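You operate a simulated robot arm through the tools that you are given. There is no shell and no other tool. Be economical: measure what you need, move in short steps, check, and stop when the job is done.

You run a simulated two-armed robot. Do the job below in one go: nothing can be reset, and whatever is moved stays where it is left.

Task
Pick up the short black hose from the oven bench with one hand, pass it to the other hand and put it on the bottom shelf of the tooling bench. Set down upright: short black hose.

It is judged by the outcome, as a careful person would: the job done as asked, and still so three seconds after it is handed in. It fails if anything else is knocked over, pushed out of place, dropped, spilled or broken.

Robot
Two 7-joint arms with four-finger grippers on one trunk, on a base that drives. Base frame: it is fixed to the floor where the robot stands at the start and does not move with it; the origin is under the middle of the robot, x ahead of it, y to its left, z up; the surface under the hand at the start is at about z = 85. Units: cm, rad, N and s.
The left shoulder is at the start at [4, 18.1, 113], the right one opposite. With the tool pointing down near the work surface each hand reaches from about 32 to 84 cm from the robot's upright axis, wherever it stands, measured 20 degrees to its own side. Places, roughly: bottom shelf of the tooling bench [-240, 250, 10]; short black hose (5x5x10 cm) [50, 10, 90]. Payload 3.67 kg a hand.
Tool frame (each hand has its own): the origin (TCP) lies between the finger pads and is the grasp point; the fingertips stand 2.8 cm ahead of it; z points along the fingers, y is the line along which they close. Largest opening 11.2 cm; the body of the gripper starts 7.3 cm behind the TCP.
Orientation is that of the tool frame in the base frame, as [roll, pitch, yaw] about the fixed x, y, z axes, in that order (R = Rz(yaw) Ry(pitch) Rx(roll)). With the fingers straight down and closing along the base's y, the tool's x points along the base's -x, its y along +y and its z along -z.

Tools
- The arms move only by the tool arm_command. It takes "left_series", "right_series" or both (then of equal length, played together; a hand with none holds still); each is a list of rows, each a list of 3 entries, a list of its own where there are three numbers: the shift along the tool's x, y, z in mm, then the turn, a rotation vector about the tool's x, y, z in rad, then the finger opening in mm, from 0 to 112. In form: [[[dx, dy, dz], [rx, ry, rz], claw], ...]. A call has 1 to 10 rows; each row shifts and turns the commanded pose from where the row before left it, along the tool's axes as they then stand. A row lasts 0.2 s, in which the tool goes at most 5 cm and 0.15 rad; a call with a longer step from one row to the next is refused whole, and so is a gripper value outside its range. A pose out of reach is approached as far as the arm can. The call stops where the force on the tool passes 40 N (or 10 N more than at its start, if that is more) or the arm is blocked; 0.2 s more then pass. Each finger halts on what it meets, pressing with about 28 N; the grip force reading is that of the motor and also rises with nothing between the fingers. The clock runs only during rows and for 0.2 s after the last one: add rows that do not move to give the fingers time. The reply holds the time, the measured pose of the TCP, the force on the tool along the base axes, the opening and the grip force, in the units named above and with some noise, with the torque about the TCP (base axes, N m) and any sound that the robot's microphone picked up, and new pictures: "views" is both (left out), scene, wrist or none (wrist: the cameras of the hands that moved).
- Cameras (640 x 400 px; columns grow to the right, rows downward): "scene" is now at [11.25, 3.39, 137.39]; the picture's right is [0.33, -0.94, 0.00], its down [-0.47, -0.17, -0.87] and it looks along [0.82, 0.29, -0.50] (base axes); focal length 268 px, centre (320, 200). "left" rides on the left gripper at [6, 1.8, -10.4] in its tool frame; the picture's right is [-0.29, 0.96, 0.00], its down [-0.80, -0.24, -0.55] and it looks along [-0.53, -0.16, 0.83] (tool axes); focal length 234 px, centre (320, 200). "right" rides on the right gripper at [6, -1.8, -10.4] in its tool frame; the picture's right is [0.29, 0.96, 0.00], its down [-0.80, 0.24, -0.55] and it looks along [-0.53, 0.16, 0.83] (tool axes); focal length 234 px, centre (320, 200). There is no depth. A picture from a camera that has moved, and an enlarged one, comes with that camera's place and axes in the base frame and with its lens. The place of the scene camera against the robot may be out by one fixed shift of up to 1.2 cm in any direction.
- lift_body(by): slides the trunk up (or, below 0, down) by that many cm; the arms and the scene camera ride with it, the base frame stays. It gives what a move gives, with no picture.
- base_move(legs): drives the robot by 1 to 6 legs, each [ahead, left, turn to the left] in cm, cm and rad, along the robot's own axes; the way and the turn of a leg run together, so that a leg with both is an arc; at most 150 cm and 3.142 rad a leg. The arms and the cameras ride along, it lands a little off, and it stops where it bumps. It gives what a move gives, and a new picture of the scene camera.
- head_to(pan, tilt): turns the head with the scene camera to pan (to the left, within 1.501 rad either way) and tilt (down, from -0.506 to 1.204), counted from straight ahead of the robot. It gives what a move gives, and a new picture of the scene camera.
- zoom(camera, box): a new picture of the part [left, top, right, bottom] of that camera's present view, enlarged. It takes no simulated time.
- finish_job(): hands the job in; it is judged then, once.

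Work in short steps. Places have to be worked out from the pictures, the camera data and where the tool is seen: move nearer, look again, correct. Check each grasp and each placing, and mend what went wrong. You have 120 turns and 260 pictures in all, those below and enlarged ones among them. Open the grippers and draw the arms clear of the work before you hand the job in, unless the task says otherwise; then end with one line.

The tools are called after "Emit:" as a command line: name --argument value ..., lists and objects as JSON in quotes. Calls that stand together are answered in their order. arm_command: Moves the arms, as the interface text tells. Its arguments: {"type":"object","properties":{"left_series":{"type":"array","items":{"type":"array"}},"right_series":{"type":"array","items":{"type":"array"}},"views":{"type":"string","enum":["both","scene","wrist","none"]}},"required":[]} The other tools are called the same way: lift_body (by) slides the trunk up or down; base_move (legs) drives the base; head_to (pan, tilt) turns the head that bears the scene camera; zoom (camera, box) takes an enlarged picture of a part of a camera's view; finish_job () hands the job in.

At the start:

```text
time: 0.0
left_position: [48.26, 37.41, 113.36]
left_tcp_rot: [-3.14, -0.001, -3.139]
left_force: [-0.3, 0.1, -0.1]
left_moment: [0.01, 0.0, -0.02]
left_gripper_width: 11.19
left_finger_force: 0.0
right_position: [57.08, -12.66, 114.44]
right_tcp_rot: [3.141, 0.001, 3.141]
right_force: [-0.4, 0.0, 0.5]
right_moment: [-0.02, -0.06, -0.01]
right_gripper_width: 11.19
right_finger_force: 0.0
trunk travel left (down, up): [-25.0, 26.4]
robot x, y, heading: [0.18, -0.22, 0.001]
head pan, tilt: [0.337, 0.524]
```

scene: 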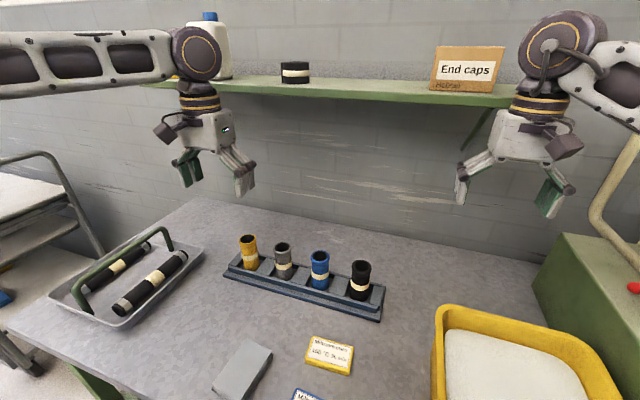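
right: 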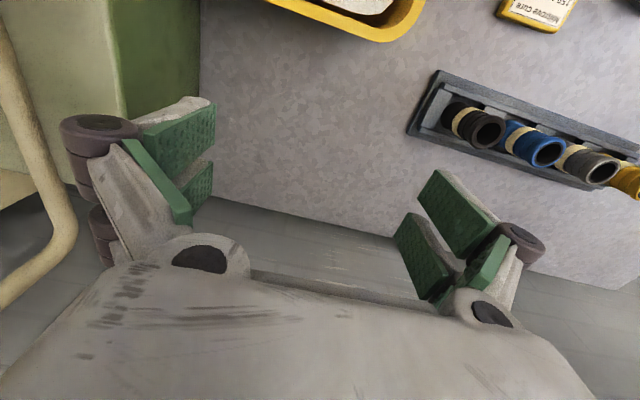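
left: 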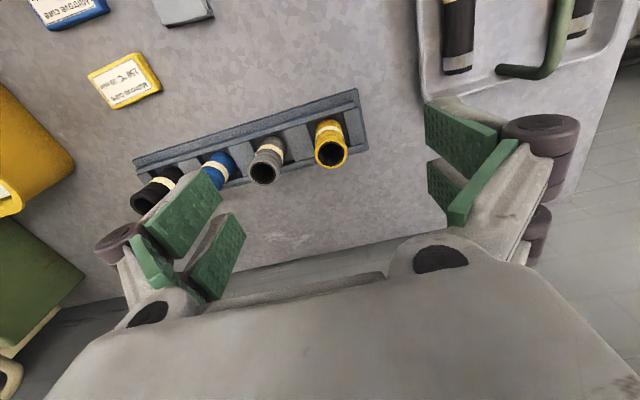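

I judge the short black hose to be the upright one at the right end of the rack, at about [55.7, 9.4]. I'll zoom in to check it and its clearances.

Emit:
zoom --camera "scene" --box '[200, 210, 420, 350]'

Emit:
zoom --camera "right" --box '[400, 60, 640, 210]'

```text
2.86 times, centred on (310, 280) of scene
camera zoom: at [11.25, 3.39, 137.39], right [0.33, -0.94, 0.0], down [-0.47, -0.17, -0.87], along [0.82, 0.29, -0.5], focal length 764 px, centre (349, -29)
```

zoom: 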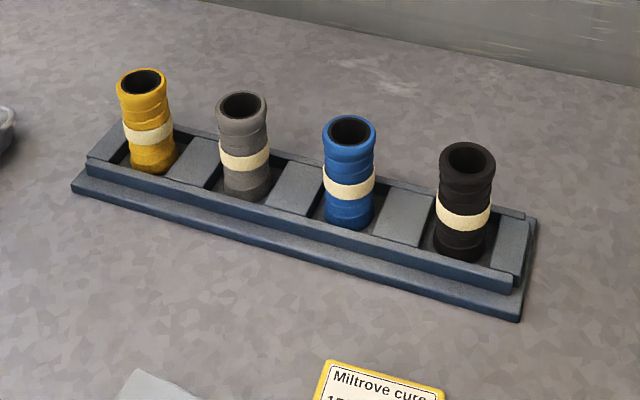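

```text
2.67 times, centred on (520, 135) of right
camera zoom: at [50.97, -14.6, 124.74], right [-0.29, 0.96, 0.0], down [0.8, 0.24, 0.55], along [0.53, 0.16, -0.83], focal length 624 px, centre (-213, 373)
```

zoom: 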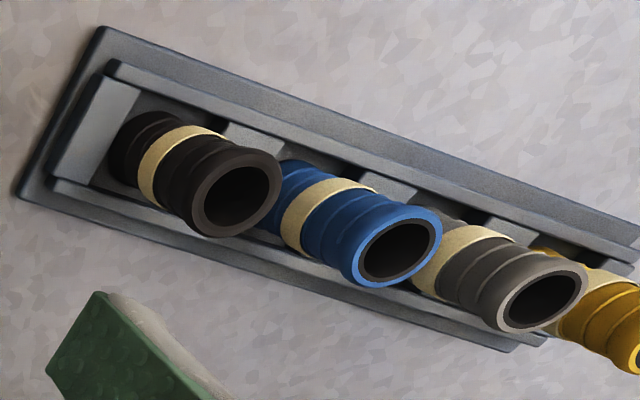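

Triangulating from both cameras puts the hose top at about [54, 9.2, 96], and the rack runs along y. I'll move the right hand above it.

Emit:
arm_command --right_series '[[[5, 37, 10], [0, 0, 0], 90], [[5, 37, 10], [0, 0, 0], 90], [[5, 37, 10], [0, 0, 0], 90], [[5, 37, 10], [0, 0, 0], 90], [[5, 37, 10], [0, 0, 0], 90], [[5, 34, 10], [0, 0, 0], 90], [[0, 0, 0], [0, 0, 0], 90]]' --views "both"

```text
time: 1.8
left_position: [54.98, 26.28, 113.61]
left_tcp_rot: [3.138, 0.008, 3.002]
left_force: [2.7, 0.2, -0.9]
left_moment: [-0.15, 0.13, 0.0]
left_gripper_width: 11.19
left_finger_force: 0.2
right_position: [57.52, -4.24, 110.4]
right_tcp_rot: [3.139, 0.043, 2.971]
right_force: [1.8, -0.9, -2.1]
right_moment: [0.04, 0.11, 0.01]
right_gripper_width: 9.02
right_finger_force: 0.0
trunk travel left (down, up): [-25.0, 26.4]
robot x, y, heading: [2.58, -3.71, -0.143]
head pan, tilt: [0.337, 0.524]
stopped in row 7 (right hand): the arm was blocked; the commanded pose is now the measured one
camera scene: at [13.21, -2.22, 137.4], right [0.2, -0.98, 0.0], down [-0.48, -0.1, -0.87], along [0.85, 0.17, -0.49], focal length 268 px, centre (320, 200)
camera right: at [50.82, -5.01, 120.48], right [-0.12, 0.99, -0.01], down [0.8, 0.1, 0.59], along [0.58, 0.06, -0.81], focal length 234 px, centre (320, 200)
```

scene: 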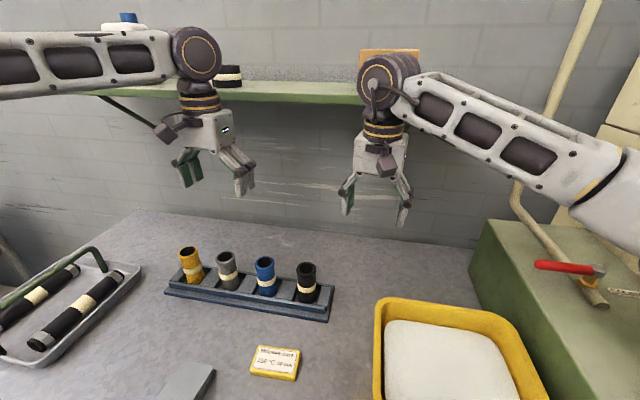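
right: 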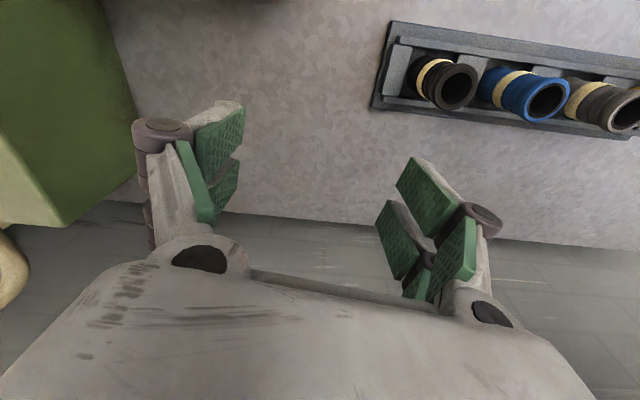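

The right arm met something, and the base got pushed round to heading -0.143. The shelf, its bracket and the "End caps" box are near the wrist, so I'll look closely before moving.

Emit:
zoom --camera "scene" --box '[300, 20, 480, 132]'

Emit:
head_to --pan 0.0 --tilt 0.1

```text
3.56 times, centred on (390, 76) of scene
camera zoom: at [13.21, -2.22, 137.4], right [0.2, -0.98, 0.0], down [-0.48, -0.1, -0.87], along [0.85, 0.17, -0.49], focal length 951 px, centre (71, 641)
```

zoom: 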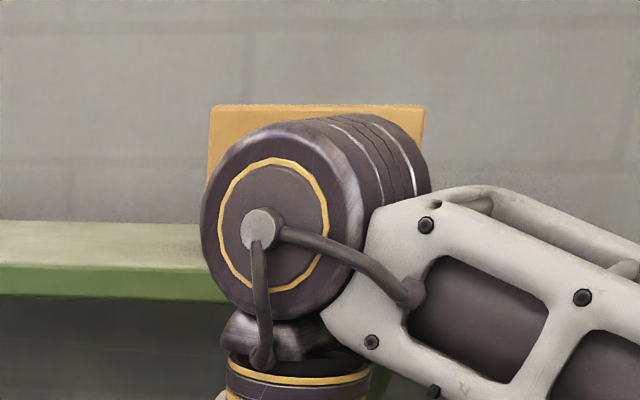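

```text
time: 2.7
left_position: [54.36, 26.3, 114.27]
left_tcp_rot: [3.135, 0.013, 3.008]
left_force: [-0.9, -0.6, -0.4]
left_moment: [-0.02, 0.02, -0.06]
left_gripper_width: 11.22
left_finger_force: 0.1
right_position: [57.04, -3.57, 110.8]
right_tcp_rot: [3.133, 0.046, 2.985]
right_force: [-0.3, -0.2, -0.2]
right_moment: [0.02, 0.03, 0.01]
right_gripper_width: 9.0
right_finger_force: 0.2
trunk travel left (down, up): [-25.0, 26.4]
robot x, y, heading: [2.96, -4.0, -0.134]
head pan, tilt: [0.0, 0.099]
camera scene: at [12.96, -5.46, 141.44], right [-0.13, -0.99, -0.01], down [-0.09, 0.02, -1.0], along [0.99, -0.13, -0.09], focal length 268 px, centre (320, 200)
```

scene: 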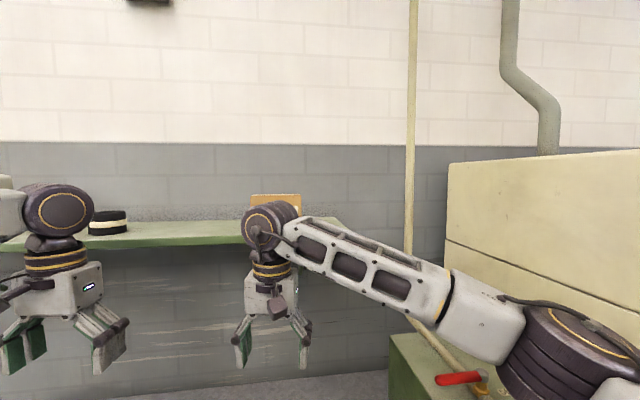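

The box looks unmoved (same world position in both views) and the force on the tool is near zero, so any contact is further up the arm. I'll look toward the right elbow and the oven.

Emit:
head_to --pan -0.8 --tilt 0.5

Emit:
head_to --pan 0.0 --tilt 1.1

```text
time: 3.8
left_position: [54.23, 26.6, 114.06]
left_tcp_rot: [3.137, 0.015, 3.008]
left_force: [0.1, 0.1, -0.2]
left_moment: [-0.01, 0.02, 0.01]
left_gripper_width: 11.19
left_finger_force: 0.1
right_position: [56.95, -3.18, 110.84]
right_tcp_rot: [3.134, 0.045, 2.988]
right_force: [-0.5, 0.7, -1.1]
right_moment: [-0.01, -0.02, -0.02]
right_gripper_width: 9.0
right_finger_force: 0.1
trunk travel left (down, up): [-25.0, 26.4]
robot x, y, heading: [2.75, -3.42, -0.135]
head pan, tilt: [-0.799, 0.499]
camera scene: at [9.31, -11.27, 137.69], right [-0.8, -0.6, -0.01], down [-0.28, 0.39, -0.88], along [0.53, -0.7, -0.47], focal length 268 px, centre (320, 200)
```

scene: 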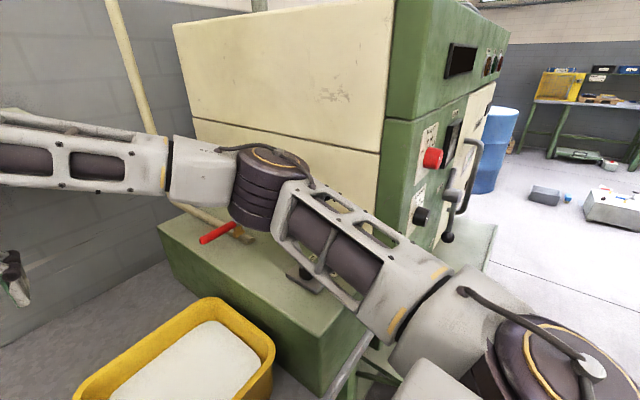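

```text
time: 4.9
left_position: [54.3, 26.74, 114.04]
left_tcp_rot: [3.14, 0.013, 3.007]
left_force: [0.0, 1.3, 0.5]
left_moment: [0.0, 0.0, 0.0]
left_gripper_width: 11.17
left_finger_force: 0.0
right_position: [56.93, -2.91, 110.81]
right_tcp_rot: [3.136, 0.046, 2.989]
right_force: [0.3, -0.7, 0.3]
right_moment: [-0.01, -0.01, -0.02]
right_gripper_width: 8.97
right_finger_force: 0.1
trunk travel left (down, up): [-25.0, 26.4]
robot x, y, heading: [2.41, -3.55, -0.133]
head pan, tilt: [0.0, 1.1]
camera scene: at [10.21, -4.64, 132.95], right [-0.13, -0.99, 0.0], down [-0.88, 0.12, -0.46], along [0.46, -0.06, -0.89], focal length 268 px, centre (320, 200)
```

scene: 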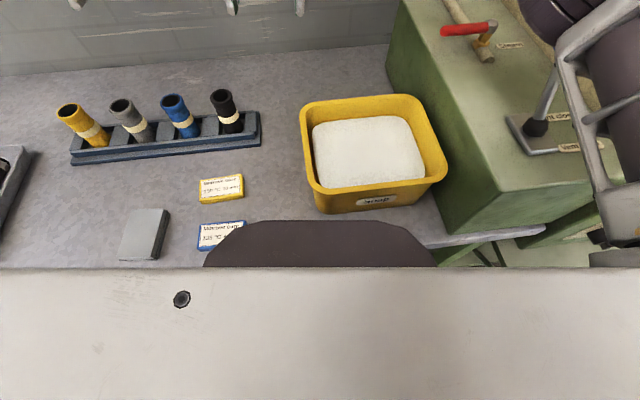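

The right upper arm sits against a lever on the green cabinet ("Vent"), on the lever's right side. That would fit the base being pushed to the right. I'll zoom there.

Emit:
zoom --camera "scene" --box '[420, 0, 640, 270]'

Emit:
head_to --pan -0.8 --tilt 0.95

```text
1.48 times, centred on (530, 135) of scene
camera zoom: at [10.21, -4.64, 132.95], right [-0.13, -0.99, 0.0], down [-0.88, 0.12, -0.46], along [0.46, -0.06, -0.89], focal length 396 px, centre (9, 296)
```

zoom: 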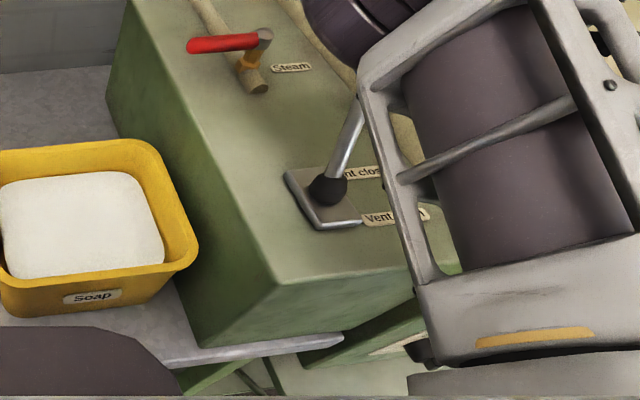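

```text
time: 6.1
left_position: [54.26, 27.04, 114.01]
left_tcp_rot: [3.141, 0.014, 3.007]
left_force: [0.1, 0.4, 0.2]
left_moment: [0.0, 0.02, -0.02]
left_gripper_width: 11.19
left_finger_force: 0.1
right_position: [56.91, -2.85, 110.77]
right_tcp_rot: [3.138, 0.047, 2.991]
right_force: [-0.6, 0.1, 0.2]
right_moment: [-0.01, -0.02, 0.02]
right_gripper_width: 9.0
right_finger_force: 0.1
trunk travel left (down, up): [-25.0, 26.4]
robot x, y, heading: [2.5, -3.91, -0.133]
head pan, tilt: [-0.799, 0.949]
camera scene: at [8.29, -9.51, 133.95], right [-0.8, -0.6, -0.01], down [-0.48, 0.65, -0.59], along [0.36, -0.47, -0.81], focal length 268 px, centre (320, 200)
```

scene: 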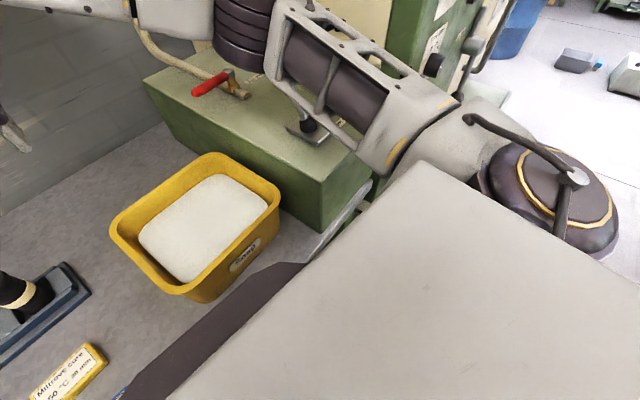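

I can't be sure which part touches, so I'll ease the right hand back to the right by 5 cm. That reverses the blocked motion, and I'll watch whether the base reacts.

Emit:
arm_command --right_series '[[[0, -15, 0], [0, 0, 0], 90], [[0, -20, 0], [0, 0, 0], 90], [[0, -15, 0], [0, 0, 0], 90]]' --views "scene"

```text
time: 6.9
left_position: [54.91, 27.55, 113.37]
left_tcp_rot: [-3.136, 0.008, 3.01]
left_force: [0.3, -0.3, -0.2]
left_moment: [-0.01, -0.02, 0.0]
left_gripper_width: 11.19
left_finger_force: 0.1
right_position: [56.68, -6.97, 110.12]
right_tcp_rot: [-3.14, 0.034, 2.993]
right_force: [-0.9, 0.2, -0.2]
right_moment: [-0.01, -0.04, 0.03]
right_gripper_width: 9.02
right_finger_force: 0.0
trunk travel left (down, up): [-25.0, 26.4]
robot x, y, heading: [2.7, -3.83, -0.13]
head pan, tilt: [-0.799, 0.949]
camera scene: at [9.01, -8.75, 133.91], right [-0.8, -0.6, 0.0], down [-0.48, 0.65, -0.59], along [0.35, -0.47, -0.81], focal length 268 px, centre (320, 200)
```

scene: 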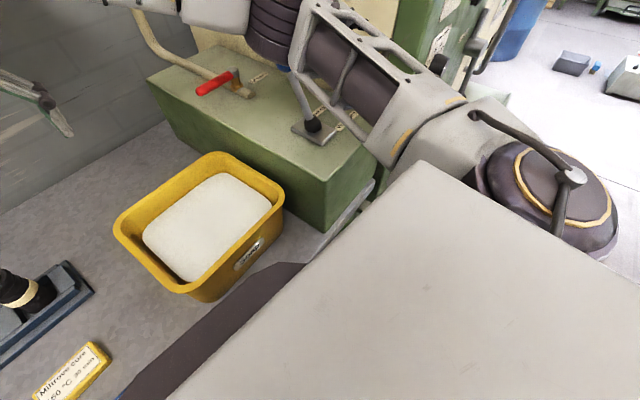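

The base stayed put, so the arm is free in that direction. The lever rod stands to the front-left of the upper arm, so backing straight out moves away from it.

Emit:
base_move --legs '[[-25, 0, 0]]'

```text
time: 8.8
left_position: [30.24, 30.33, 113.37]
left_tcp_rot: [-3.141, 0.001, 3.012]
left_force: [0.0, 0.1, 0.2]
left_moment: [-0.01, 0.03, -0.03]
left_gripper_width: 11.19
left_finger_force: 0.0
right_position: [32.04, -4.36, 109.5]
right_tcp_rot: [3.139, 0.021, 2.991]
right_force: [-0.7, -0.2, 0.2]
right_moment: [-0.01, -0.02, -0.01]
right_gripper_width: 8.97
right_finger_force: 0.0
trunk travel left (down, up): [-25.0, 26.4]
robot x, y, heading: [-22.72, -0.35, -0.133]
head pan, tilt: [-0.799, 0.949]
camera scene: at [-15.53, -6.13, 133.86], right [-0.8, -0.6, 0.0], down [-0.49, 0.65, -0.58], along [0.35, -0.47, -0.81], focal length 268 px, centre (320, 200)
```

scene: 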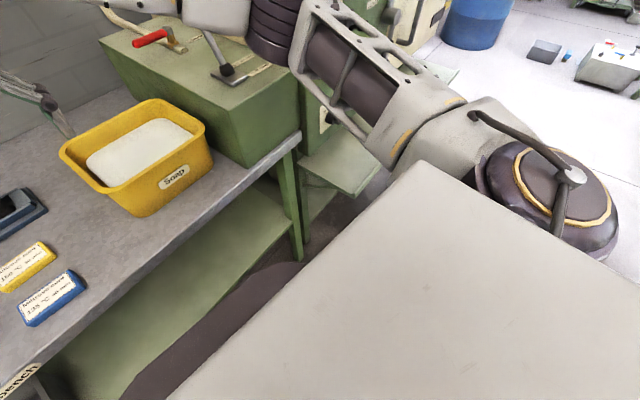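

Backed clear. Now I'll check the lever and scene state with a forward look.

Emit:
head_to --pan -0.3 --tilt 0.55

```text
time: 9.7
left_position: [30.23, 30.27, 113.41]
left_tcp_rot: [3.141, 0.001, 3.01]
left_force: [0.5, -0.2, -0.3]
left_moment: [0.03, -0.02, -0.02]
left_gripper_width: 11.22
left_finger_force: 0.1
right_position: [32.15, -4.29, 109.53]
right_tcp_rot: [3.139, 0.02, 2.992]
right_force: [0.5, -0.2, -0.4]
right_moment: [0.0, 0.03, 0.0]
right_gripper_width: 9.0
right_finger_force: 0.1
trunk travel left (down, up): [-25.0, 26.4]
robot x, y, heading: [-22.52, -0.47, -0.13]
head pan, tilt: [-0.3, 0.55]
camera scene: at [-11.65, -4.08, 137.14], right [-0.42, -0.91, 0.0], down [-0.48, 0.22, -0.85], along [0.77, -0.36, -0.52], focal length 268 px, centre (320, 200)
```

scene: 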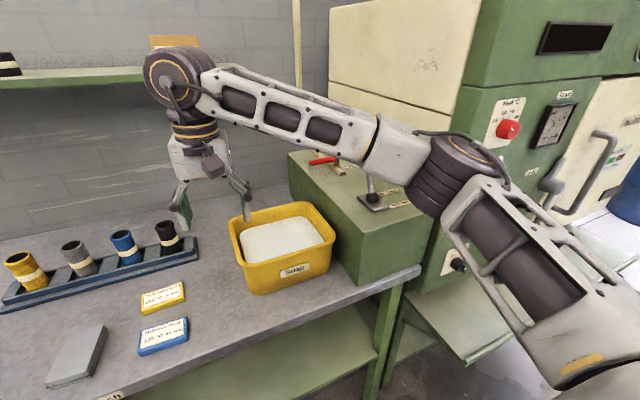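

Let me zoom on the vent lever to see its state.

Emit:
zoom --camera "scene" --box '[290, 130, 430, 220]'

Emit:
base_move --legs '[[0, 25, 0.13]]'

```text
4.44 times, centred on (360, 175) of scene
camera zoom: at [-11.65, -4.08, 137.14], right [-0.42, -0.91, 0.0], down [-0.48, 0.22, -0.85], along [0.77, -0.36, -0.52], focal length 1189 px, centre (142, 311)
```

zoom: 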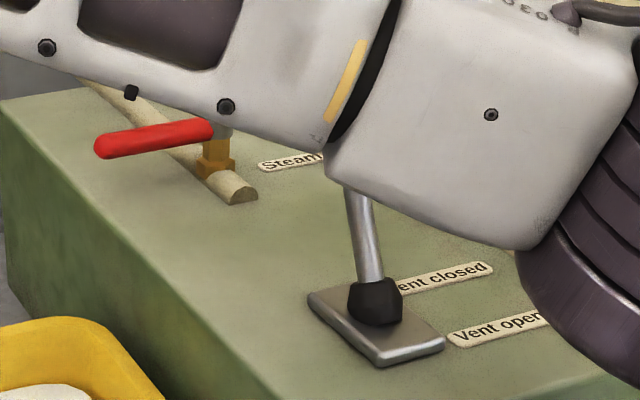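

```text
time: 11.5
left_position: [27.45, 61.88, 113.41]
left_tcp_rot: [3.141, 0.003, -3.141]
left_force: [0.8, 0.1, 0.8]
left_moment: [-0.04, 0.0, 0.02]
left_gripper_width: 11.2
left_finger_force: 0.1
right_position: [33.66, 27.81, 109.61]
right_tcp_rot: [3.141, 0.022, 3.125]
right_force: [0.3, 0.0, -0.6]
right_moment: [-0.01, 0.03, -0.01]
right_gripper_width: 9.02
right_finger_force: 0.0
trunk travel left (down, up): [-25.0, 26.4]
robot x, y, heading: [-20.77, 24.27, -0.005]
head pan, tilt: [-0.3, 0.55]
camera scene: at [-9.62, 22.17, 137.15], right [-0.3, -0.96, 0.0], down [-0.5, 0.15, -0.85], along [0.81, -0.25, -0.52], focal length 268 px, centre (320, 200)
```

scene: 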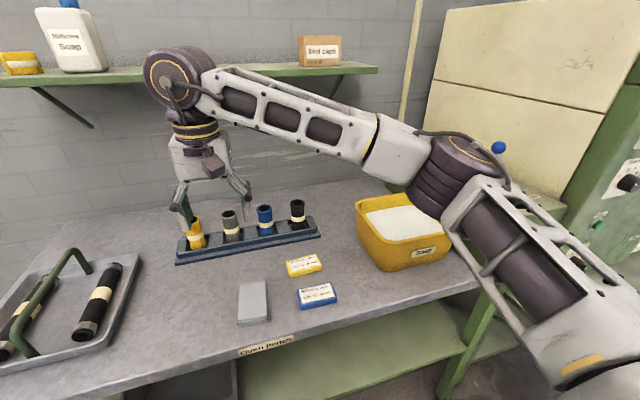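

The vent lever with a blue knob stands at about [38, -42] and is tall enough to meet the elbow, so that was the obstacle. From y=24 the right elbow stays about 20 cm clear of it. I'll bring the right hand back to its own side.

Emit:
arm_command --right_series '[[[0, -31, 0], [0, 0, 0], 90], [[0, -31, 0], [0, 0, 0], 90], [[0, -31, 0], [0, 0, 0], 90], [[0, -31, 0], [0, 0, 0], 90], [[0, -31, 0], [0, 0, 0], 90], [[0, -31, 0], [0, 0, 0], 90], [[0, 0, 0], [0, 0, 0], 90]]' --views "scene"

```text
time: 13.1
left_position: [27.41, 61.78, 113.33]
left_tcp_rot: [-3.14, 0.002, 3.141]
left_force: [-0.5, 0.3, -0.6]
left_moment: [0.0, -0.02, 0.0]
left_gripper_width: 11.22
left_finger_force: 0.0
right_position: [33.52, 9.13, 109.46]
right_tcp_rot: [3.139, 0.023, 3.125]
right_force: [0.1, -0.4, 0.2]
right_moment: [-0.01, 0.0, 0.02]
right_gripper_width: 9.0
right_finger_force: 0.1
trunk travel left (down, up): [-25.0, 26.4]
robot x, y, heading: [-20.81, 24.49, 0.002]
head pan, tilt: [-0.3, 0.55]
camera scene: at [-9.6, 22.23, 137.15], right [-0.3, -0.96, 0.0], down [-0.5, 0.15, -0.85], along [0.81, -0.25, -0.52], focal length 268 px, centre (320, 200)
```

scene: 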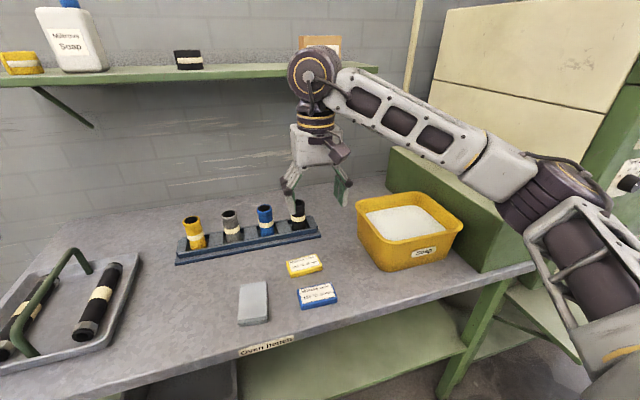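

I must not meet the lever again on the way in. I'll look left to see what room there is on that side.

Emit:
head_to --pan 0.8 --tilt 0.5

Emit:
head_to --pan -0.75 --tilt 0.5

```text
time: 14.5
left_position: [27.49, 61.69, 113.42]
left_tcp_rot: [-3.141, 0.001, -3.141]
left_force: [0.0, -0.3, -0.5]
left_moment: [-0.01, 0.01, 0.02]
left_gripper_width: 11.22
left_finger_force: 0.1
right_position: [33.39, 9.08, 109.5]
right_tcp_rot: [3.141, 0.022, 3.126]
right_force: [0.5, -0.4, -0.1]
right_moment: [-0.01, 0.01, 0.02]
right_gripper_width: 9.03
right_finger_force: 0.0
trunk travel left (down, up): [-25.0, 26.4]
robot x, y, heading: [-20.95, 24.38, 0.004]
head pan, tilt: [0.799, 0.499]
camera scene: at [-11.84, 31.3, 137.61], right [0.72, -0.7, 0.0], down [-0.33, -0.34, -0.88], along [0.61, 0.63, -0.48], focal length 268 px, centre (320, 200)
```

scene: 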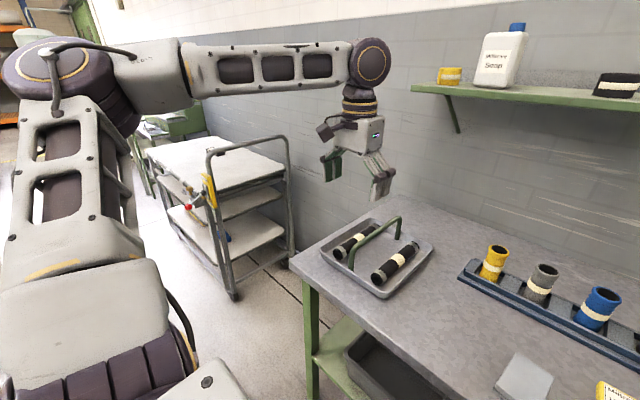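

```text
time: 16.1
left_position: [27.41, 61.88, 113.39]
left_tcp_rot: [3.141, 0.002, -3.141]
left_force: [0.9, -1.0, -0.3]
left_moment: [0.0, -0.02, 0.0]
left_gripper_width: 11.23
left_finger_force: 0.1
right_position: [33.46, 9.17, 109.46]
right_tcp_rot: [3.139, 0.022, 3.123]
right_force: [0.3, -0.5, 0.6]
right_moment: [0.03, -0.02, -0.03]
right_gripper_width: 9.01
right_finger_force: 0.0
trunk travel left (down, up): [-25.0, 26.4]
robot x, y, heading: [-20.8, 24.3, 0.003]
head pan, tilt: [-0.75, 0.499]
camera scene: at [-11.54, 18.59, 137.61], right [-0.68, -0.73, 0.0], down [-0.35, 0.33, -0.88], along [0.64, -0.6, -0.48], focal length 268 px, centre (320, 200)
```

scene: 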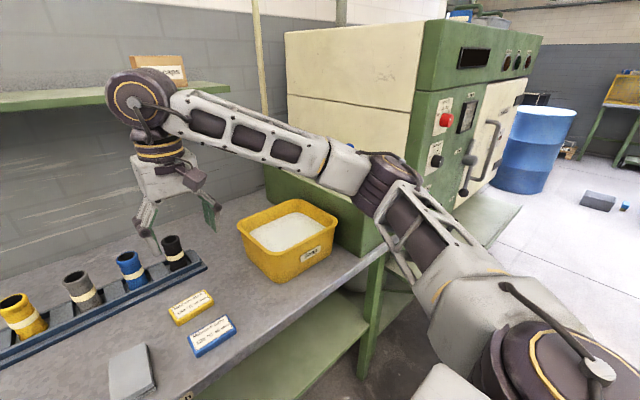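

Triangulating the elbow gives about [8, -12, 122]. After driving 20 cm ahead it stays about 30 cm clear of the lever. The right hand at y=9.1 will arrive above the hose with 10 cm of height to spare.

Emit:
base_move --legs '[[20, 0, 0]]'

Emit:
arm_command --right_series '[[[0, 0, 0], [0, 0, 0], 90]]' --views "wrist"

```text
time: 17.7
left_position: [47.43, 61.87, 113.41]
left_tcp_rot: [3.14, 0.001, 3.139]
left_force: [0.4, 0.2, -0.4]
left_moment: [-0.02, 0.03, -0.01]
left_gripper_width: 11.21
left_finger_force: 0.0
right_position: [53.45, 9.05, 109.48]
right_tcp_rot: [3.14, 0.022, 3.124]
right_force: [0.5, -0.4, -0.5]
right_moment: [0.01, 0.01, -0.03]
right_gripper_width: 9.02
right_finger_force: 0.1
trunk travel left (down, up): [-25.0, 26.4]
robot x, y, heading: [-0.95, 24.21, -0.003]
head pan, tilt: [-0.75, 0.499]
camera scene: at [8.49, 18.58, 137.61], right [-0.68, -0.73, 0.0], down [-0.35, 0.33, -0.88], along [0.64, -0.6, -0.48], focal length 268 px, centre (320, 200)
```

scene: 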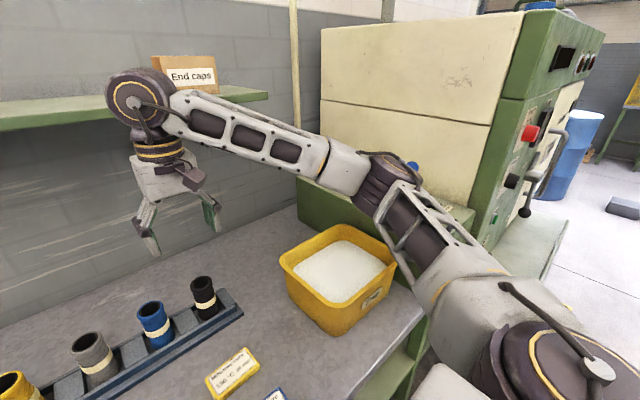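

```text
time: 18.1
left_position: [47.17, 61.82, 113.38]
left_tcp_rot: [-3.141, 0.003, -3.141]
left_force: [0.5, 0.1, -0.3]
left_moment: [0.0, -0.04, 0.02]
left_gripper_width: 11.19
left_finger_force: 0.1
right_position: [53.34, 9.07, 109.52]
right_tcp_rot: [3.138, 0.022, 3.124]
right_force: [-1.0, 0.9, 0.0]
right_moment: [-0.02, -0.01, 0.01]
right_gripper_width: 9.0
right_finger_force: 0.1
trunk travel left (down, up): [-25.0, 26.4]
robot x, y, heading: [-0.66, 24.47, 0.004]
head pan, tilt: [-0.75, 0.499]
camera right: at [46.89, 7.31, 119.73], right [-0.27, 0.96, 0.0], down [0.79, 0.22, 0.57], along [0.55, 0.15, -0.82], focal length 234 px, centre (320, 200)
```

right: 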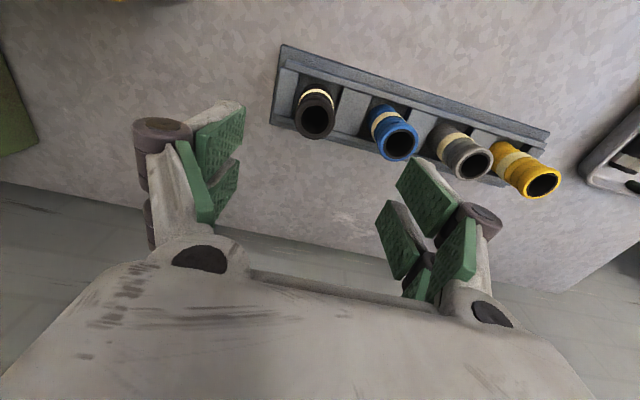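

The wrist view puts the hose top at about [53.7, 8.7]. I'll correct slightly and go down to just above it, then look again.

Emit:
arm_command --right_series '[[[-3, -4, 25], [0, 0, 0], 90], [[0, 0, 35], [0, 0, 0], 90], [[0, 0, 30], [0, 0, 0], 90], [[0, 0, 0], [0, 0, 0], 90]]' --views "both"

```text
time: 19.1
left_position: [47.33, 61.78, 113.48]
left_tcp_rot: [3.141, 0.001, 3.14]
left_force: [-1.6, 0.1, -0.5]
left_moment: [0.0, -0.02, -0.01]
left_gripper_width: 11.19
left_finger_force: 0.1
right_position: [53.89, 8.69, 100.53]
right_tcp_rot: [3.139, 0.022, 3.125]
right_force: [0.1, 0.1, 0.3]
right_moment: [0.0, 0.0, 0.01]
right_gripper_width: 9.02
right_finger_force: 0.0
trunk travel left (down, up): [-25.0, 26.4]
robot x, y, heading: [-0.95, 24.03, 0.0]
head pan, tilt: [-0.75, 0.499]
camera scene: at [8.39, 18.6, 137.62], right [-0.68, -0.73, 0.0], down [-0.35, 0.33, -0.88], along [0.64, -0.6, -0.48], focal length 268 px, centre (320, 200)
camera right: at [47.49, 6.94, 110.74], right [-0.27, 0.96, 0.0], down [0.79, 0.22, 0.57], along [0.55, 0.15, -0.82], focal length 234 px, centre (320, 200)
```

scene: 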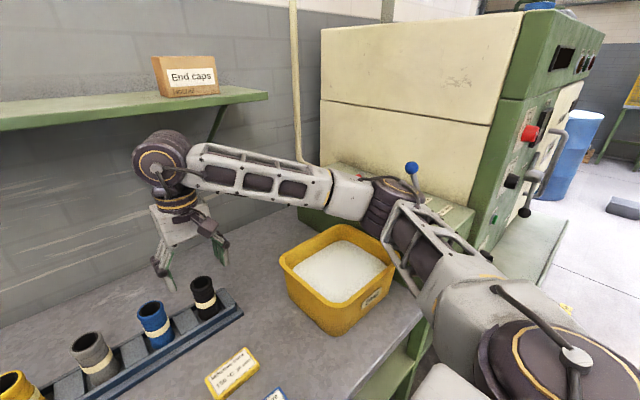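
right: 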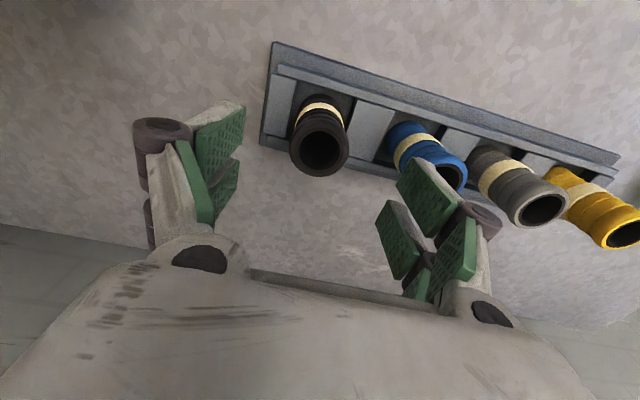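

The hose top sits on the tool axis (column 320), and I estimate it at [53.7, 8.6, 95.5]. I'll go down 7 cm more and close.

Emit:
arm_command --right_series '[[[2, -1, 25], [0, 0, 0], 90], [[0, 0, 25], [0, 0, 0], 90], [[0, 0, 20], [0, 0, 0], 90], [[0, 0, 0], [0, 0, 0], 90]]' --views "both"

```text
time: 20.1
left_position: [47.33, 61.82, 113.5]
left_tcp_rot: [3.141, 0.002, -3.141]
left_force: [0.1, 0.1, -0.1]
left_moment: [0.0, 0.02, -0.02]
left_gripper_width: 11.24
left_finger_force: 0.0
right_position: [53.84, 8.56, 93.62]
right_tcp_rot: [3.139, 0.025, 3.125]
right_force: [0.0, 0.8, 0.0]
right_moment: [-0.03, 0.02, 0.02]
right_gripper_width: 9.01
right_finger_force: 0.1
trunk travel left (down, up): [-25.0, 26.4]
robot x, y, heading: [-0.83, 24.47, 0.002]
head pan, tilt: [-0.75, 0.499]
camera scene: at [8.41, 18.6, 137.61], right [-0.68, -0.73, 0.0], down [-0.35, 0.33, -0.88], along [0.64, -0.6, -0.48], focal length 268 px, centre (320, 200)
camera right: at [47.45, 6.78, 103.77], right [-0.27, 0.96, 0.0], down [0.79, 0.22, 0.57], along [0.55, 0.15, -0.82], focal length 234 px, centre (320, 200)
```

scene: 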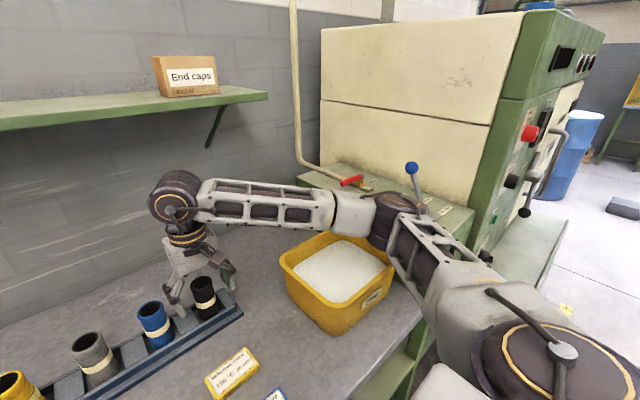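
right: 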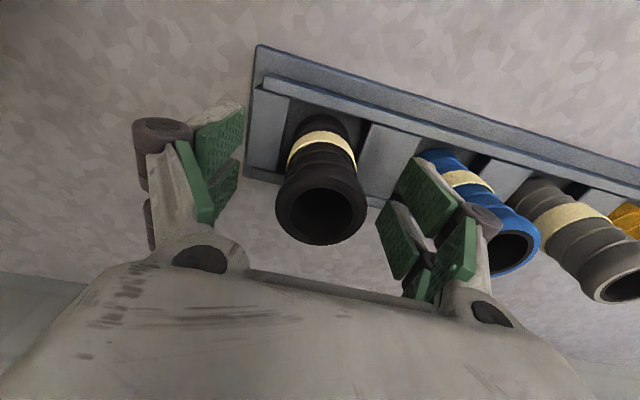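

The hose is centred between the fingers, so I'll close on it.

Emit:
arm_command --right_series '[[[0, 0, 0], [0, 0, 0], 30], [[0, 0, 0], [0, 0, 0], 30], [[0, 0, 0], [0, 0, 0], 30], [[0, 0, 0], [0, 0, 0], 30]]' --views "wrist"

```text
time: 21.1
left_position: [47.41, 61.72, 113.43]
left_tcp_rot: [-3.141, 0.003, 3.141]
left_force: [-0.1, -0.3, -0.6]
left_moment: [0.01, -0.01, 0.0]
left_gripper_width: 11.2
left_finger_force: 0.0
right_position: [53.78, 8.58, 93.65]
right_tcp_rot: [3.14, 0.021, 3.125]
right_force: [0.6, 1.1, 3.4]
right_moment: [-0.03, -0.04, 0.02]
right_gripper_width: 4.26
right_finger_force: 27.6
trunk travel left (down, up): [-25.0, 26.4]
robot x, y, heading: [-0.91, 24.74, 0.0]
head pan, tilt: [-0.75, 0.499]
camera right: at [47.45, 6.8, 103.81], right [-0.27, 0.96, 0.0], down [0.79, 0.22, 0.57], along [0.55, 0.15, -0.82], focal length 234 px, centre (320, 200)
```

right: 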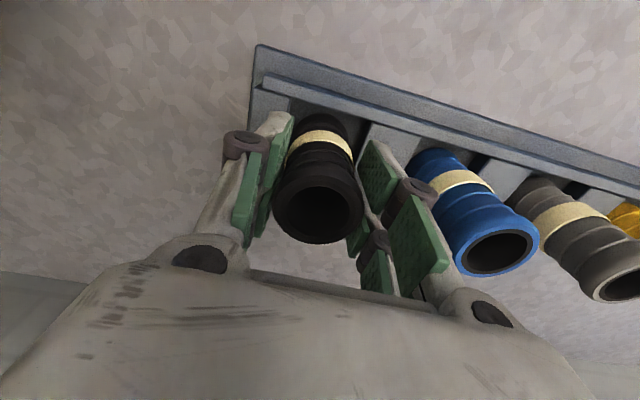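

Gripped at 4.3 cm with 27.6 N. I'll lift straight up in small steps.

Emit:
arm_command --right_series '[[[0, 0, -10], [0, 0, 0], 30], [[0, 0, -20], [0, 0, 0], 30], [[0, 0, -30], [0, 0, 0], 30], [[0, 0, -30], [0, 0, 0], 30], [[0, 0, -30], [0, 0, 0], 30], [[0, 0, -10], [0, 0, 0], 30]]' --views "both"

```text
time: 22.5
left_position: [47.39, 61.74, 113.31]
left_tcp_rot: [3.141, 0.001, 3.14]
left_force: [0.8, -0.2, -0.1]
left_moment: [0.0, -0.01, -0.03]
left_gripper_width: 11.22
left_finger_force: 0.1
right_position: [53.52, 8.66, 106.5]
right_tcp_rot: [3.14, 0.022, 3.125]
right_force: [0.8, -1.0, -2.0]
right_moment: [0.01, 0.0, 0.01]
right_gripper_width: 4.28
right_finger_force: 28.2
trunk travel left (down, up): [-25.0, 26.4]
robot x, y, heading: [-1.16, 24.05, -0.001]
head pan, tilt: [-0.75, 0.499]
camera scene: at [8.44, 18.57, 137.61], right [-0.68, -0.73, 0.0], down [-0.35, 0.33, -0.88], along [0.64, -0.6, -0.48], focal length 268 px, centre (320, 200)
camera right: at [47.13, 6.83, 116.68], right [-0.27, 0.96, 0.0], down [0.79, 0.22, 0.57], along [0.55, 0.15, -0.82], focal length 234 px, centre (320, 200)
```

scene: 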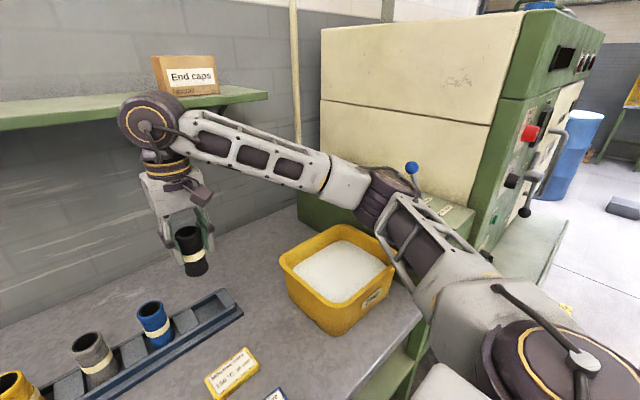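
right: 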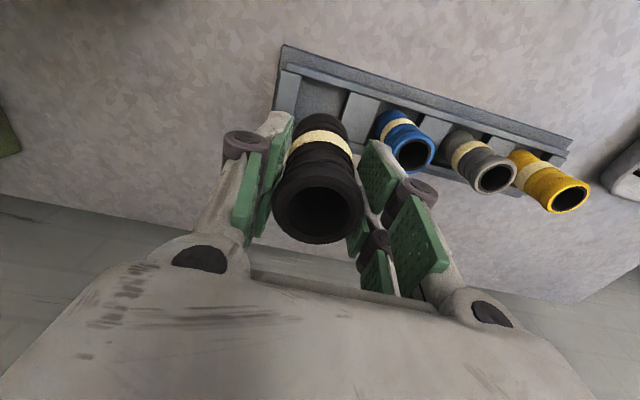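

Hose lifted cleanly. Now I'll back away from the bench, then look at what lies behind-left before turning.

Emit:
zoom --camera "scene" --box '[360, 140, 500, 260]'

Emit:
base_move --legs '[[-45, 0, 0]]'

Emit:
head_to --pan 1.5 --tilt 0.35

```text
3.33 times, centred on (430, 200) of scene
camera zoom: at [8.44, 18.57, 137.61], right [-0.68, -0.73, 0.0], down [-0.35, 0.33, -0.88], along [0.64, -0.6, -0.48], focal length 892 px, centre (-47, 200)
```

zoom: 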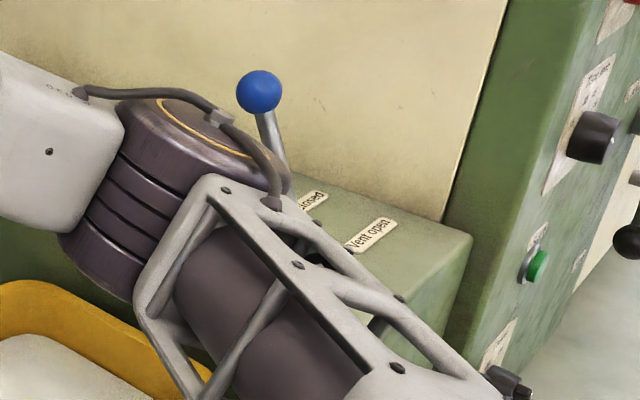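

```text
time: 25.3
left_position: [2.45, 61.74, 113.39]
left_tcp_rot: [-3.142, 0.002, 3.14]
left_force: [0.6, -0.2, -0.6]
left_moment: [0.01, -0.03, 0.03]
left_gripper_width: 11.19
left_finger_force: 0.0
right_position: [8.66, 8.67, 106.48]
right_tcp_rot: [3.138, 0.022, 3.122]
right_force: [0.7, -0.4, -2.0]
right_moment: [-0.02, -0.02, -0.04]
right_gripper_width: 4.25
right_finger_force: 28.0
trunk travel left (down, up): [-25.0, 26.4]
robot x, y, heading: [-46.04, 24.53, -0.0]
head pan, tilt: [-0.75, 0.499]
camera scene: at [-36.39, 18.6, 137.61], right [-0.68, -0.73, 0.0], down [-0.35, 0.33, -0.88], along [0.64, -0.6, -0.48], focal length 268 px, centre (320, 200)
```

scene: 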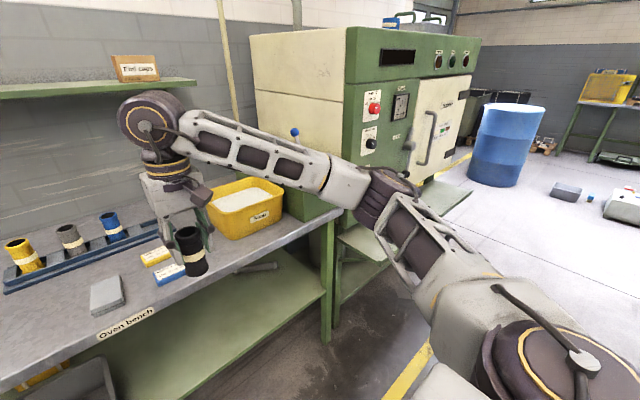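

```text
time: 27.4
left_position: [2.61, 61.77, 113.35]
left_tcp_rot: [3.141, 0.001, 3.14]
left_force: [1.2, 0.2, 0.8]
left_moment: [0.03, -0.02, 0.0]
left_gripper_width: 11.19
left_finger_force: 0.1
right_position: [8.65, 8.56, 106.47]
right_tcp_rot: [3.141, 0.022, 3.123]
right_force: [-0.1, -0.7, -0.9]
right_moment: [-0.02, -0.03, 0.0]
right_gripper_width: 4.26
right_finger_force: 27.9
trunk travel left (down, up): [-25.0, 26.4]
robot x, y, heading: [-45.69, 24.29, -0.003]
head pan, tilt: [1.499, 0.351]
camera scene: at [-42.33, 34.09, 138.98], right [1.0, -0.07, 0.0], down [-0.03, -0.34, -0.94], along [0.07, 0.94, -0.34], focal length 268 px, centre (320, 200)
```

scene: 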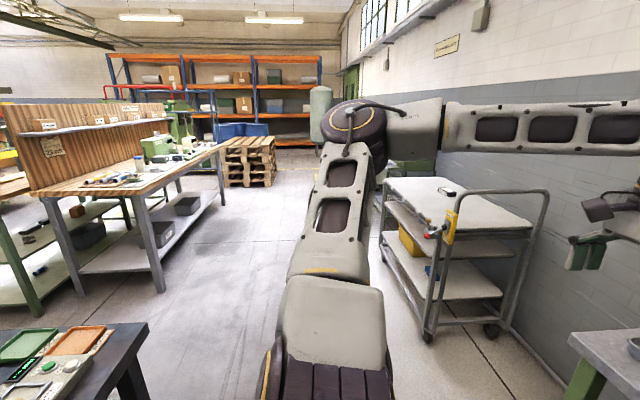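

Left of me are several benches. A low dark table stands near [-90, 85], and the tooling bench must be further back-left. I'll turn left in place, since the arms stay above table height, and look.

Emit:
base_move --legs '[[0, 0, 1.2]]'

Emit:
head_to --pan 1.0 --tilt 0.35

Emit:
head_to --pan 0.3 --tilt 0.45

```text
time: 31.1
left_position: [-63.09, 82.93, 113.35]
left_tcp_rot: [3.141, 0.003, -1.941]
left_force: [0.4, -0.8, 0.6]
left_moment: [0.0, 0.0, 0.0]
left_gripper_width: 11.2
left_finger_force: 0.1
right_position: [-11.5, 69.56, 106.54]
right_tcp_rot: [3.139, 0.022, -1.959]
right_force: [0.9, -0.1, -1.4]
right_moment: [0.01, 0.04, -0.06]
right_gripper_width: 4.28
right_finger_force: 27.5
trunk travel left (down, up): [-25.0, 26.4]
robot x, y, heading: [-45.57, 24.56, 1.201]
head pan, tilt: [1.499, 0.351]
camera scene: at [-52.76, 30.69, 138.98], right [0.43, 0.9, 0.0], down [0.31, -0.15, -0.94], along [-0.85, 0.4, -0.34], focal length 268 px, centre (320, 200)
```

scene: 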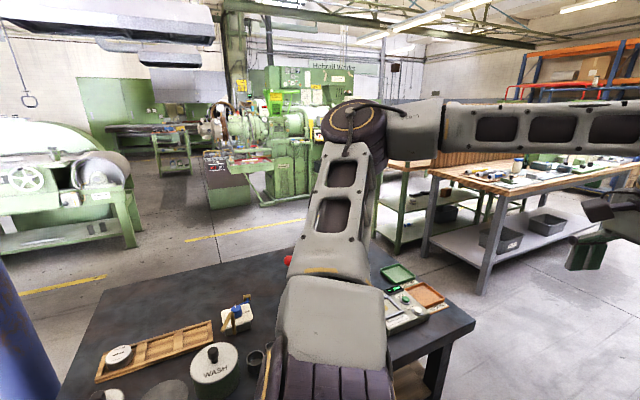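

```text
time: 32.0
left_position: [-63.29, 82.87, 113.36]
left_tcp_rot: [-3.141, 0.002, -1.94]
left_force: [1.1, -0.2, -0.4]
left_moment: [-0.02, -0.01, 0.01]
left_gripper_width: 11.19
left_finger_force: 0.2
right_position: [-11.35, 69.54, 106.42]
right_tcp_rot: [3.138, 0.023, -1.957]
right_force: [-0.4, 0.0, -1.9]
right_moment: [0.0, 0.02, 0.03]
right_gripper_width: 4.25
right_finger_force: 27.3
trunk travel left (down, up): [-25.0, 26.4]
robot x, y, heading: [-45.36, 24.48, 1.204]
head pan, tilt: [1.0, 0.351]
camera scene: at [-49.82, 34.22, 138.98], right [0.81, 0.59, 0.0], down [0.2, -0.28, -0.94], along [-0.55, 0.76, -0.34], focal length 268 px, centre (320, 200)
```

scene: 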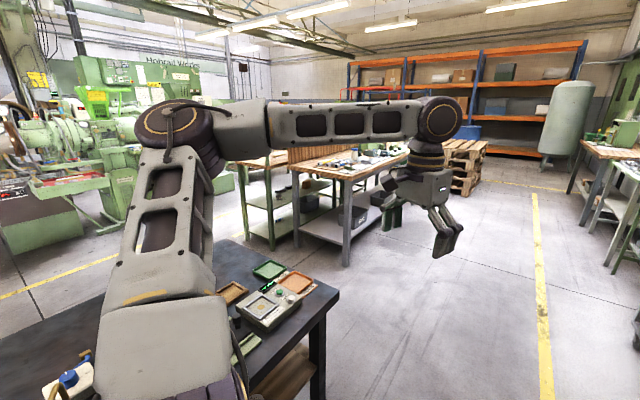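

```text
time: 33.1
left_position: [-63.13, 83.0, 113.4]
left_tcp_rot: [3.141, 0.001, -1.937]
left_force: [-0.3, 0.1, 1.2]
left_moment: [-0.03, -0.01, -0.04]
left_gripper_width: 11.19
left_finger_force: 0.0
right_position: [-11.4, 69.51, 106.5]
right_tcp_rot: [3.14, 0.024, -1.958]
right_force: [0.0, -0.2, -1.3]
right_moment: [0.0, 0.0, 0.0]
right_gripper_width: 4.26
right_finger_force: 28.3
trunk travel left (down, up): [-25.0, 26.4]
robot x, y, heading: [-45.64, 24.45, 1.206]
head pan, tilt: [0.3, 0.45]
camera scene: at [-43.7, 35.89, 138.06], right [1.0, -0.07, 0.0], down [-0.03, -0.43, -0.9], along [0.06, 0.9, -0.44], focal length 268 px, centre (320, 200)
```

scene: 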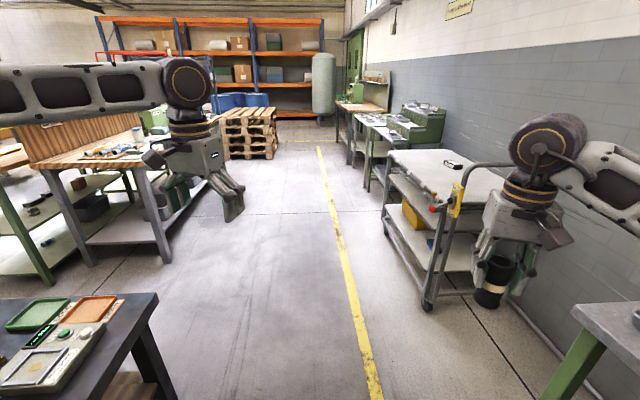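

Two benches stand back to back from y≈205: a green-legged one at x -275…-232 and a grey-legged one at x -213…-154. I'll drive round the dark table first, to about (-40, 130), then look closer to tell which is the tooling bench.

Emit:
base_move --legs '[[99.7, 33.4, 0], [0, 0, 0.9]]'

Emit:
head_to --pan 0.25 --tilt 0.4

```text
time: 41.1
left_position: [-97.58, 152.11, 113.39]
left_tcp_rot: [-3.141, 0.001, -1.04]
left_force: [-0.3, 0.1, -0.1]
left_moment: [0.02, 0.03, -0.02]
left_gripper_width: 11.2
left_finger_force: 0.0
right_position: [-54.92, 184.16, 106.53]
right_tcp_rot: [3.14, 0.022, -1.056]
right_force: [0.4, -0.4, -1.6]
right_moment: [0.01, -0.02, 0.02]
right_gripper_width: 4.26
right_finger_force: 28.2
trunk travel left (down, up): [-25.0, 26.4]
robot x, y, heading: [-40.95, 129.16, 2.097]
head pan, tilt: [0.3, 0.45]
camera scene: at [-48.04, 137.62, 138.06], right [0.67, 0.74, 0.0], down [0.32, -0.29, -0.9], along [-0.66, 0.61, -0.44], focal length 268 px, centre (320, 200)
```

scene: 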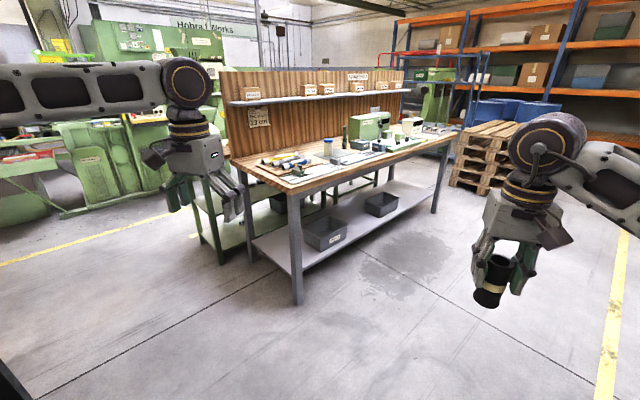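

```text
time: 41.7
left_position: [-97.55, 152.06, 113.46]
left_tcp_rot: [3.14, 0.002, -1.04]
left_force: [1.5, 0.6, 0.6]
left_moment: [0.01, -0.02, 0.01]
left_gripper_width: 11.21
left_finger_force: 0.2
right_position: [-54.77, 184.14, 106.54]
right_tcp_rot: [3.139, 0.021, -1.058]
right_force: [-0.2, -0.2, -1.2]
right_moment: [-0.04, 0.01, -0.01]
right_gripper_width: 4.26
right_finger_force: 27.7
trunk travel left (down, up): [-25.0, 26.4]
robot x, y, heading: [-40.96, 129.21, 2.102]
head pan, tilt: [0.25, 0.4]
camera scene: at [-47.77, 138.0, 138.52], right [0.71, 0.7, 0.0], down [0.27, -0.28, -0.92], along [-0.65, 0.65, -0.39], focal length 268 px, centre (320, 200)
```

scene: 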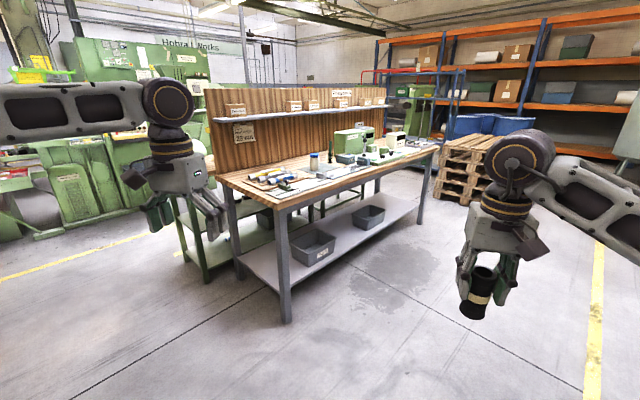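

I need to identify which bench is which, so I'll zoom on signs.

Emit:
zoom --camera "scene" --box '[170, 80, 450, 330]'

Emit:
zoom --camera "scene" --box '[200, 80, 330, 200]'

```text
1.60 times, centred on (310, 205) of scene
camera zoom: at [-47.77, 138.0, 138.52], right [0.71, 0.7, 0.0], down [0.27, -0.28, -0.92], along [-0.65, 0.65, -0.39], focal length 428 px, centre (336, 192)
```

zoom: 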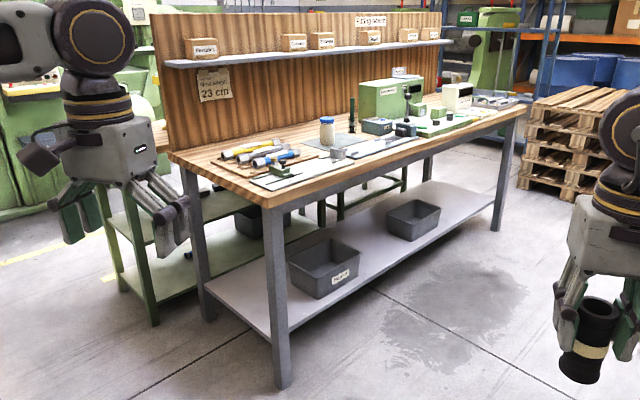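

```text
3.33 times, centred on (265, 140) of scene
camera zoom: at [-47.77, 138.0, 138.52], right [0.71, 0.7, 0.0], down [0.27, -0.28, -0.92], along [-0.65, 0.65, -0.39], focal length 892 px, centre (503, 400)
```

zoom: 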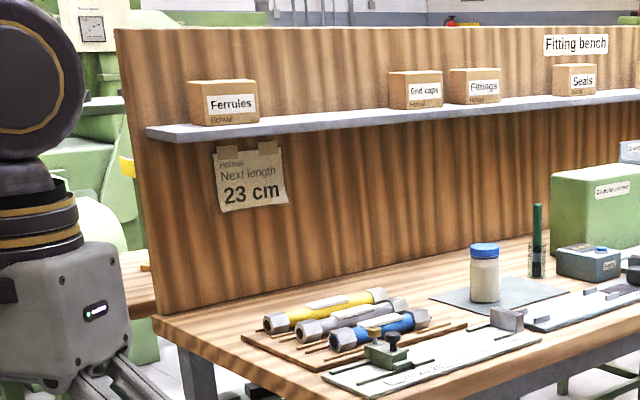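

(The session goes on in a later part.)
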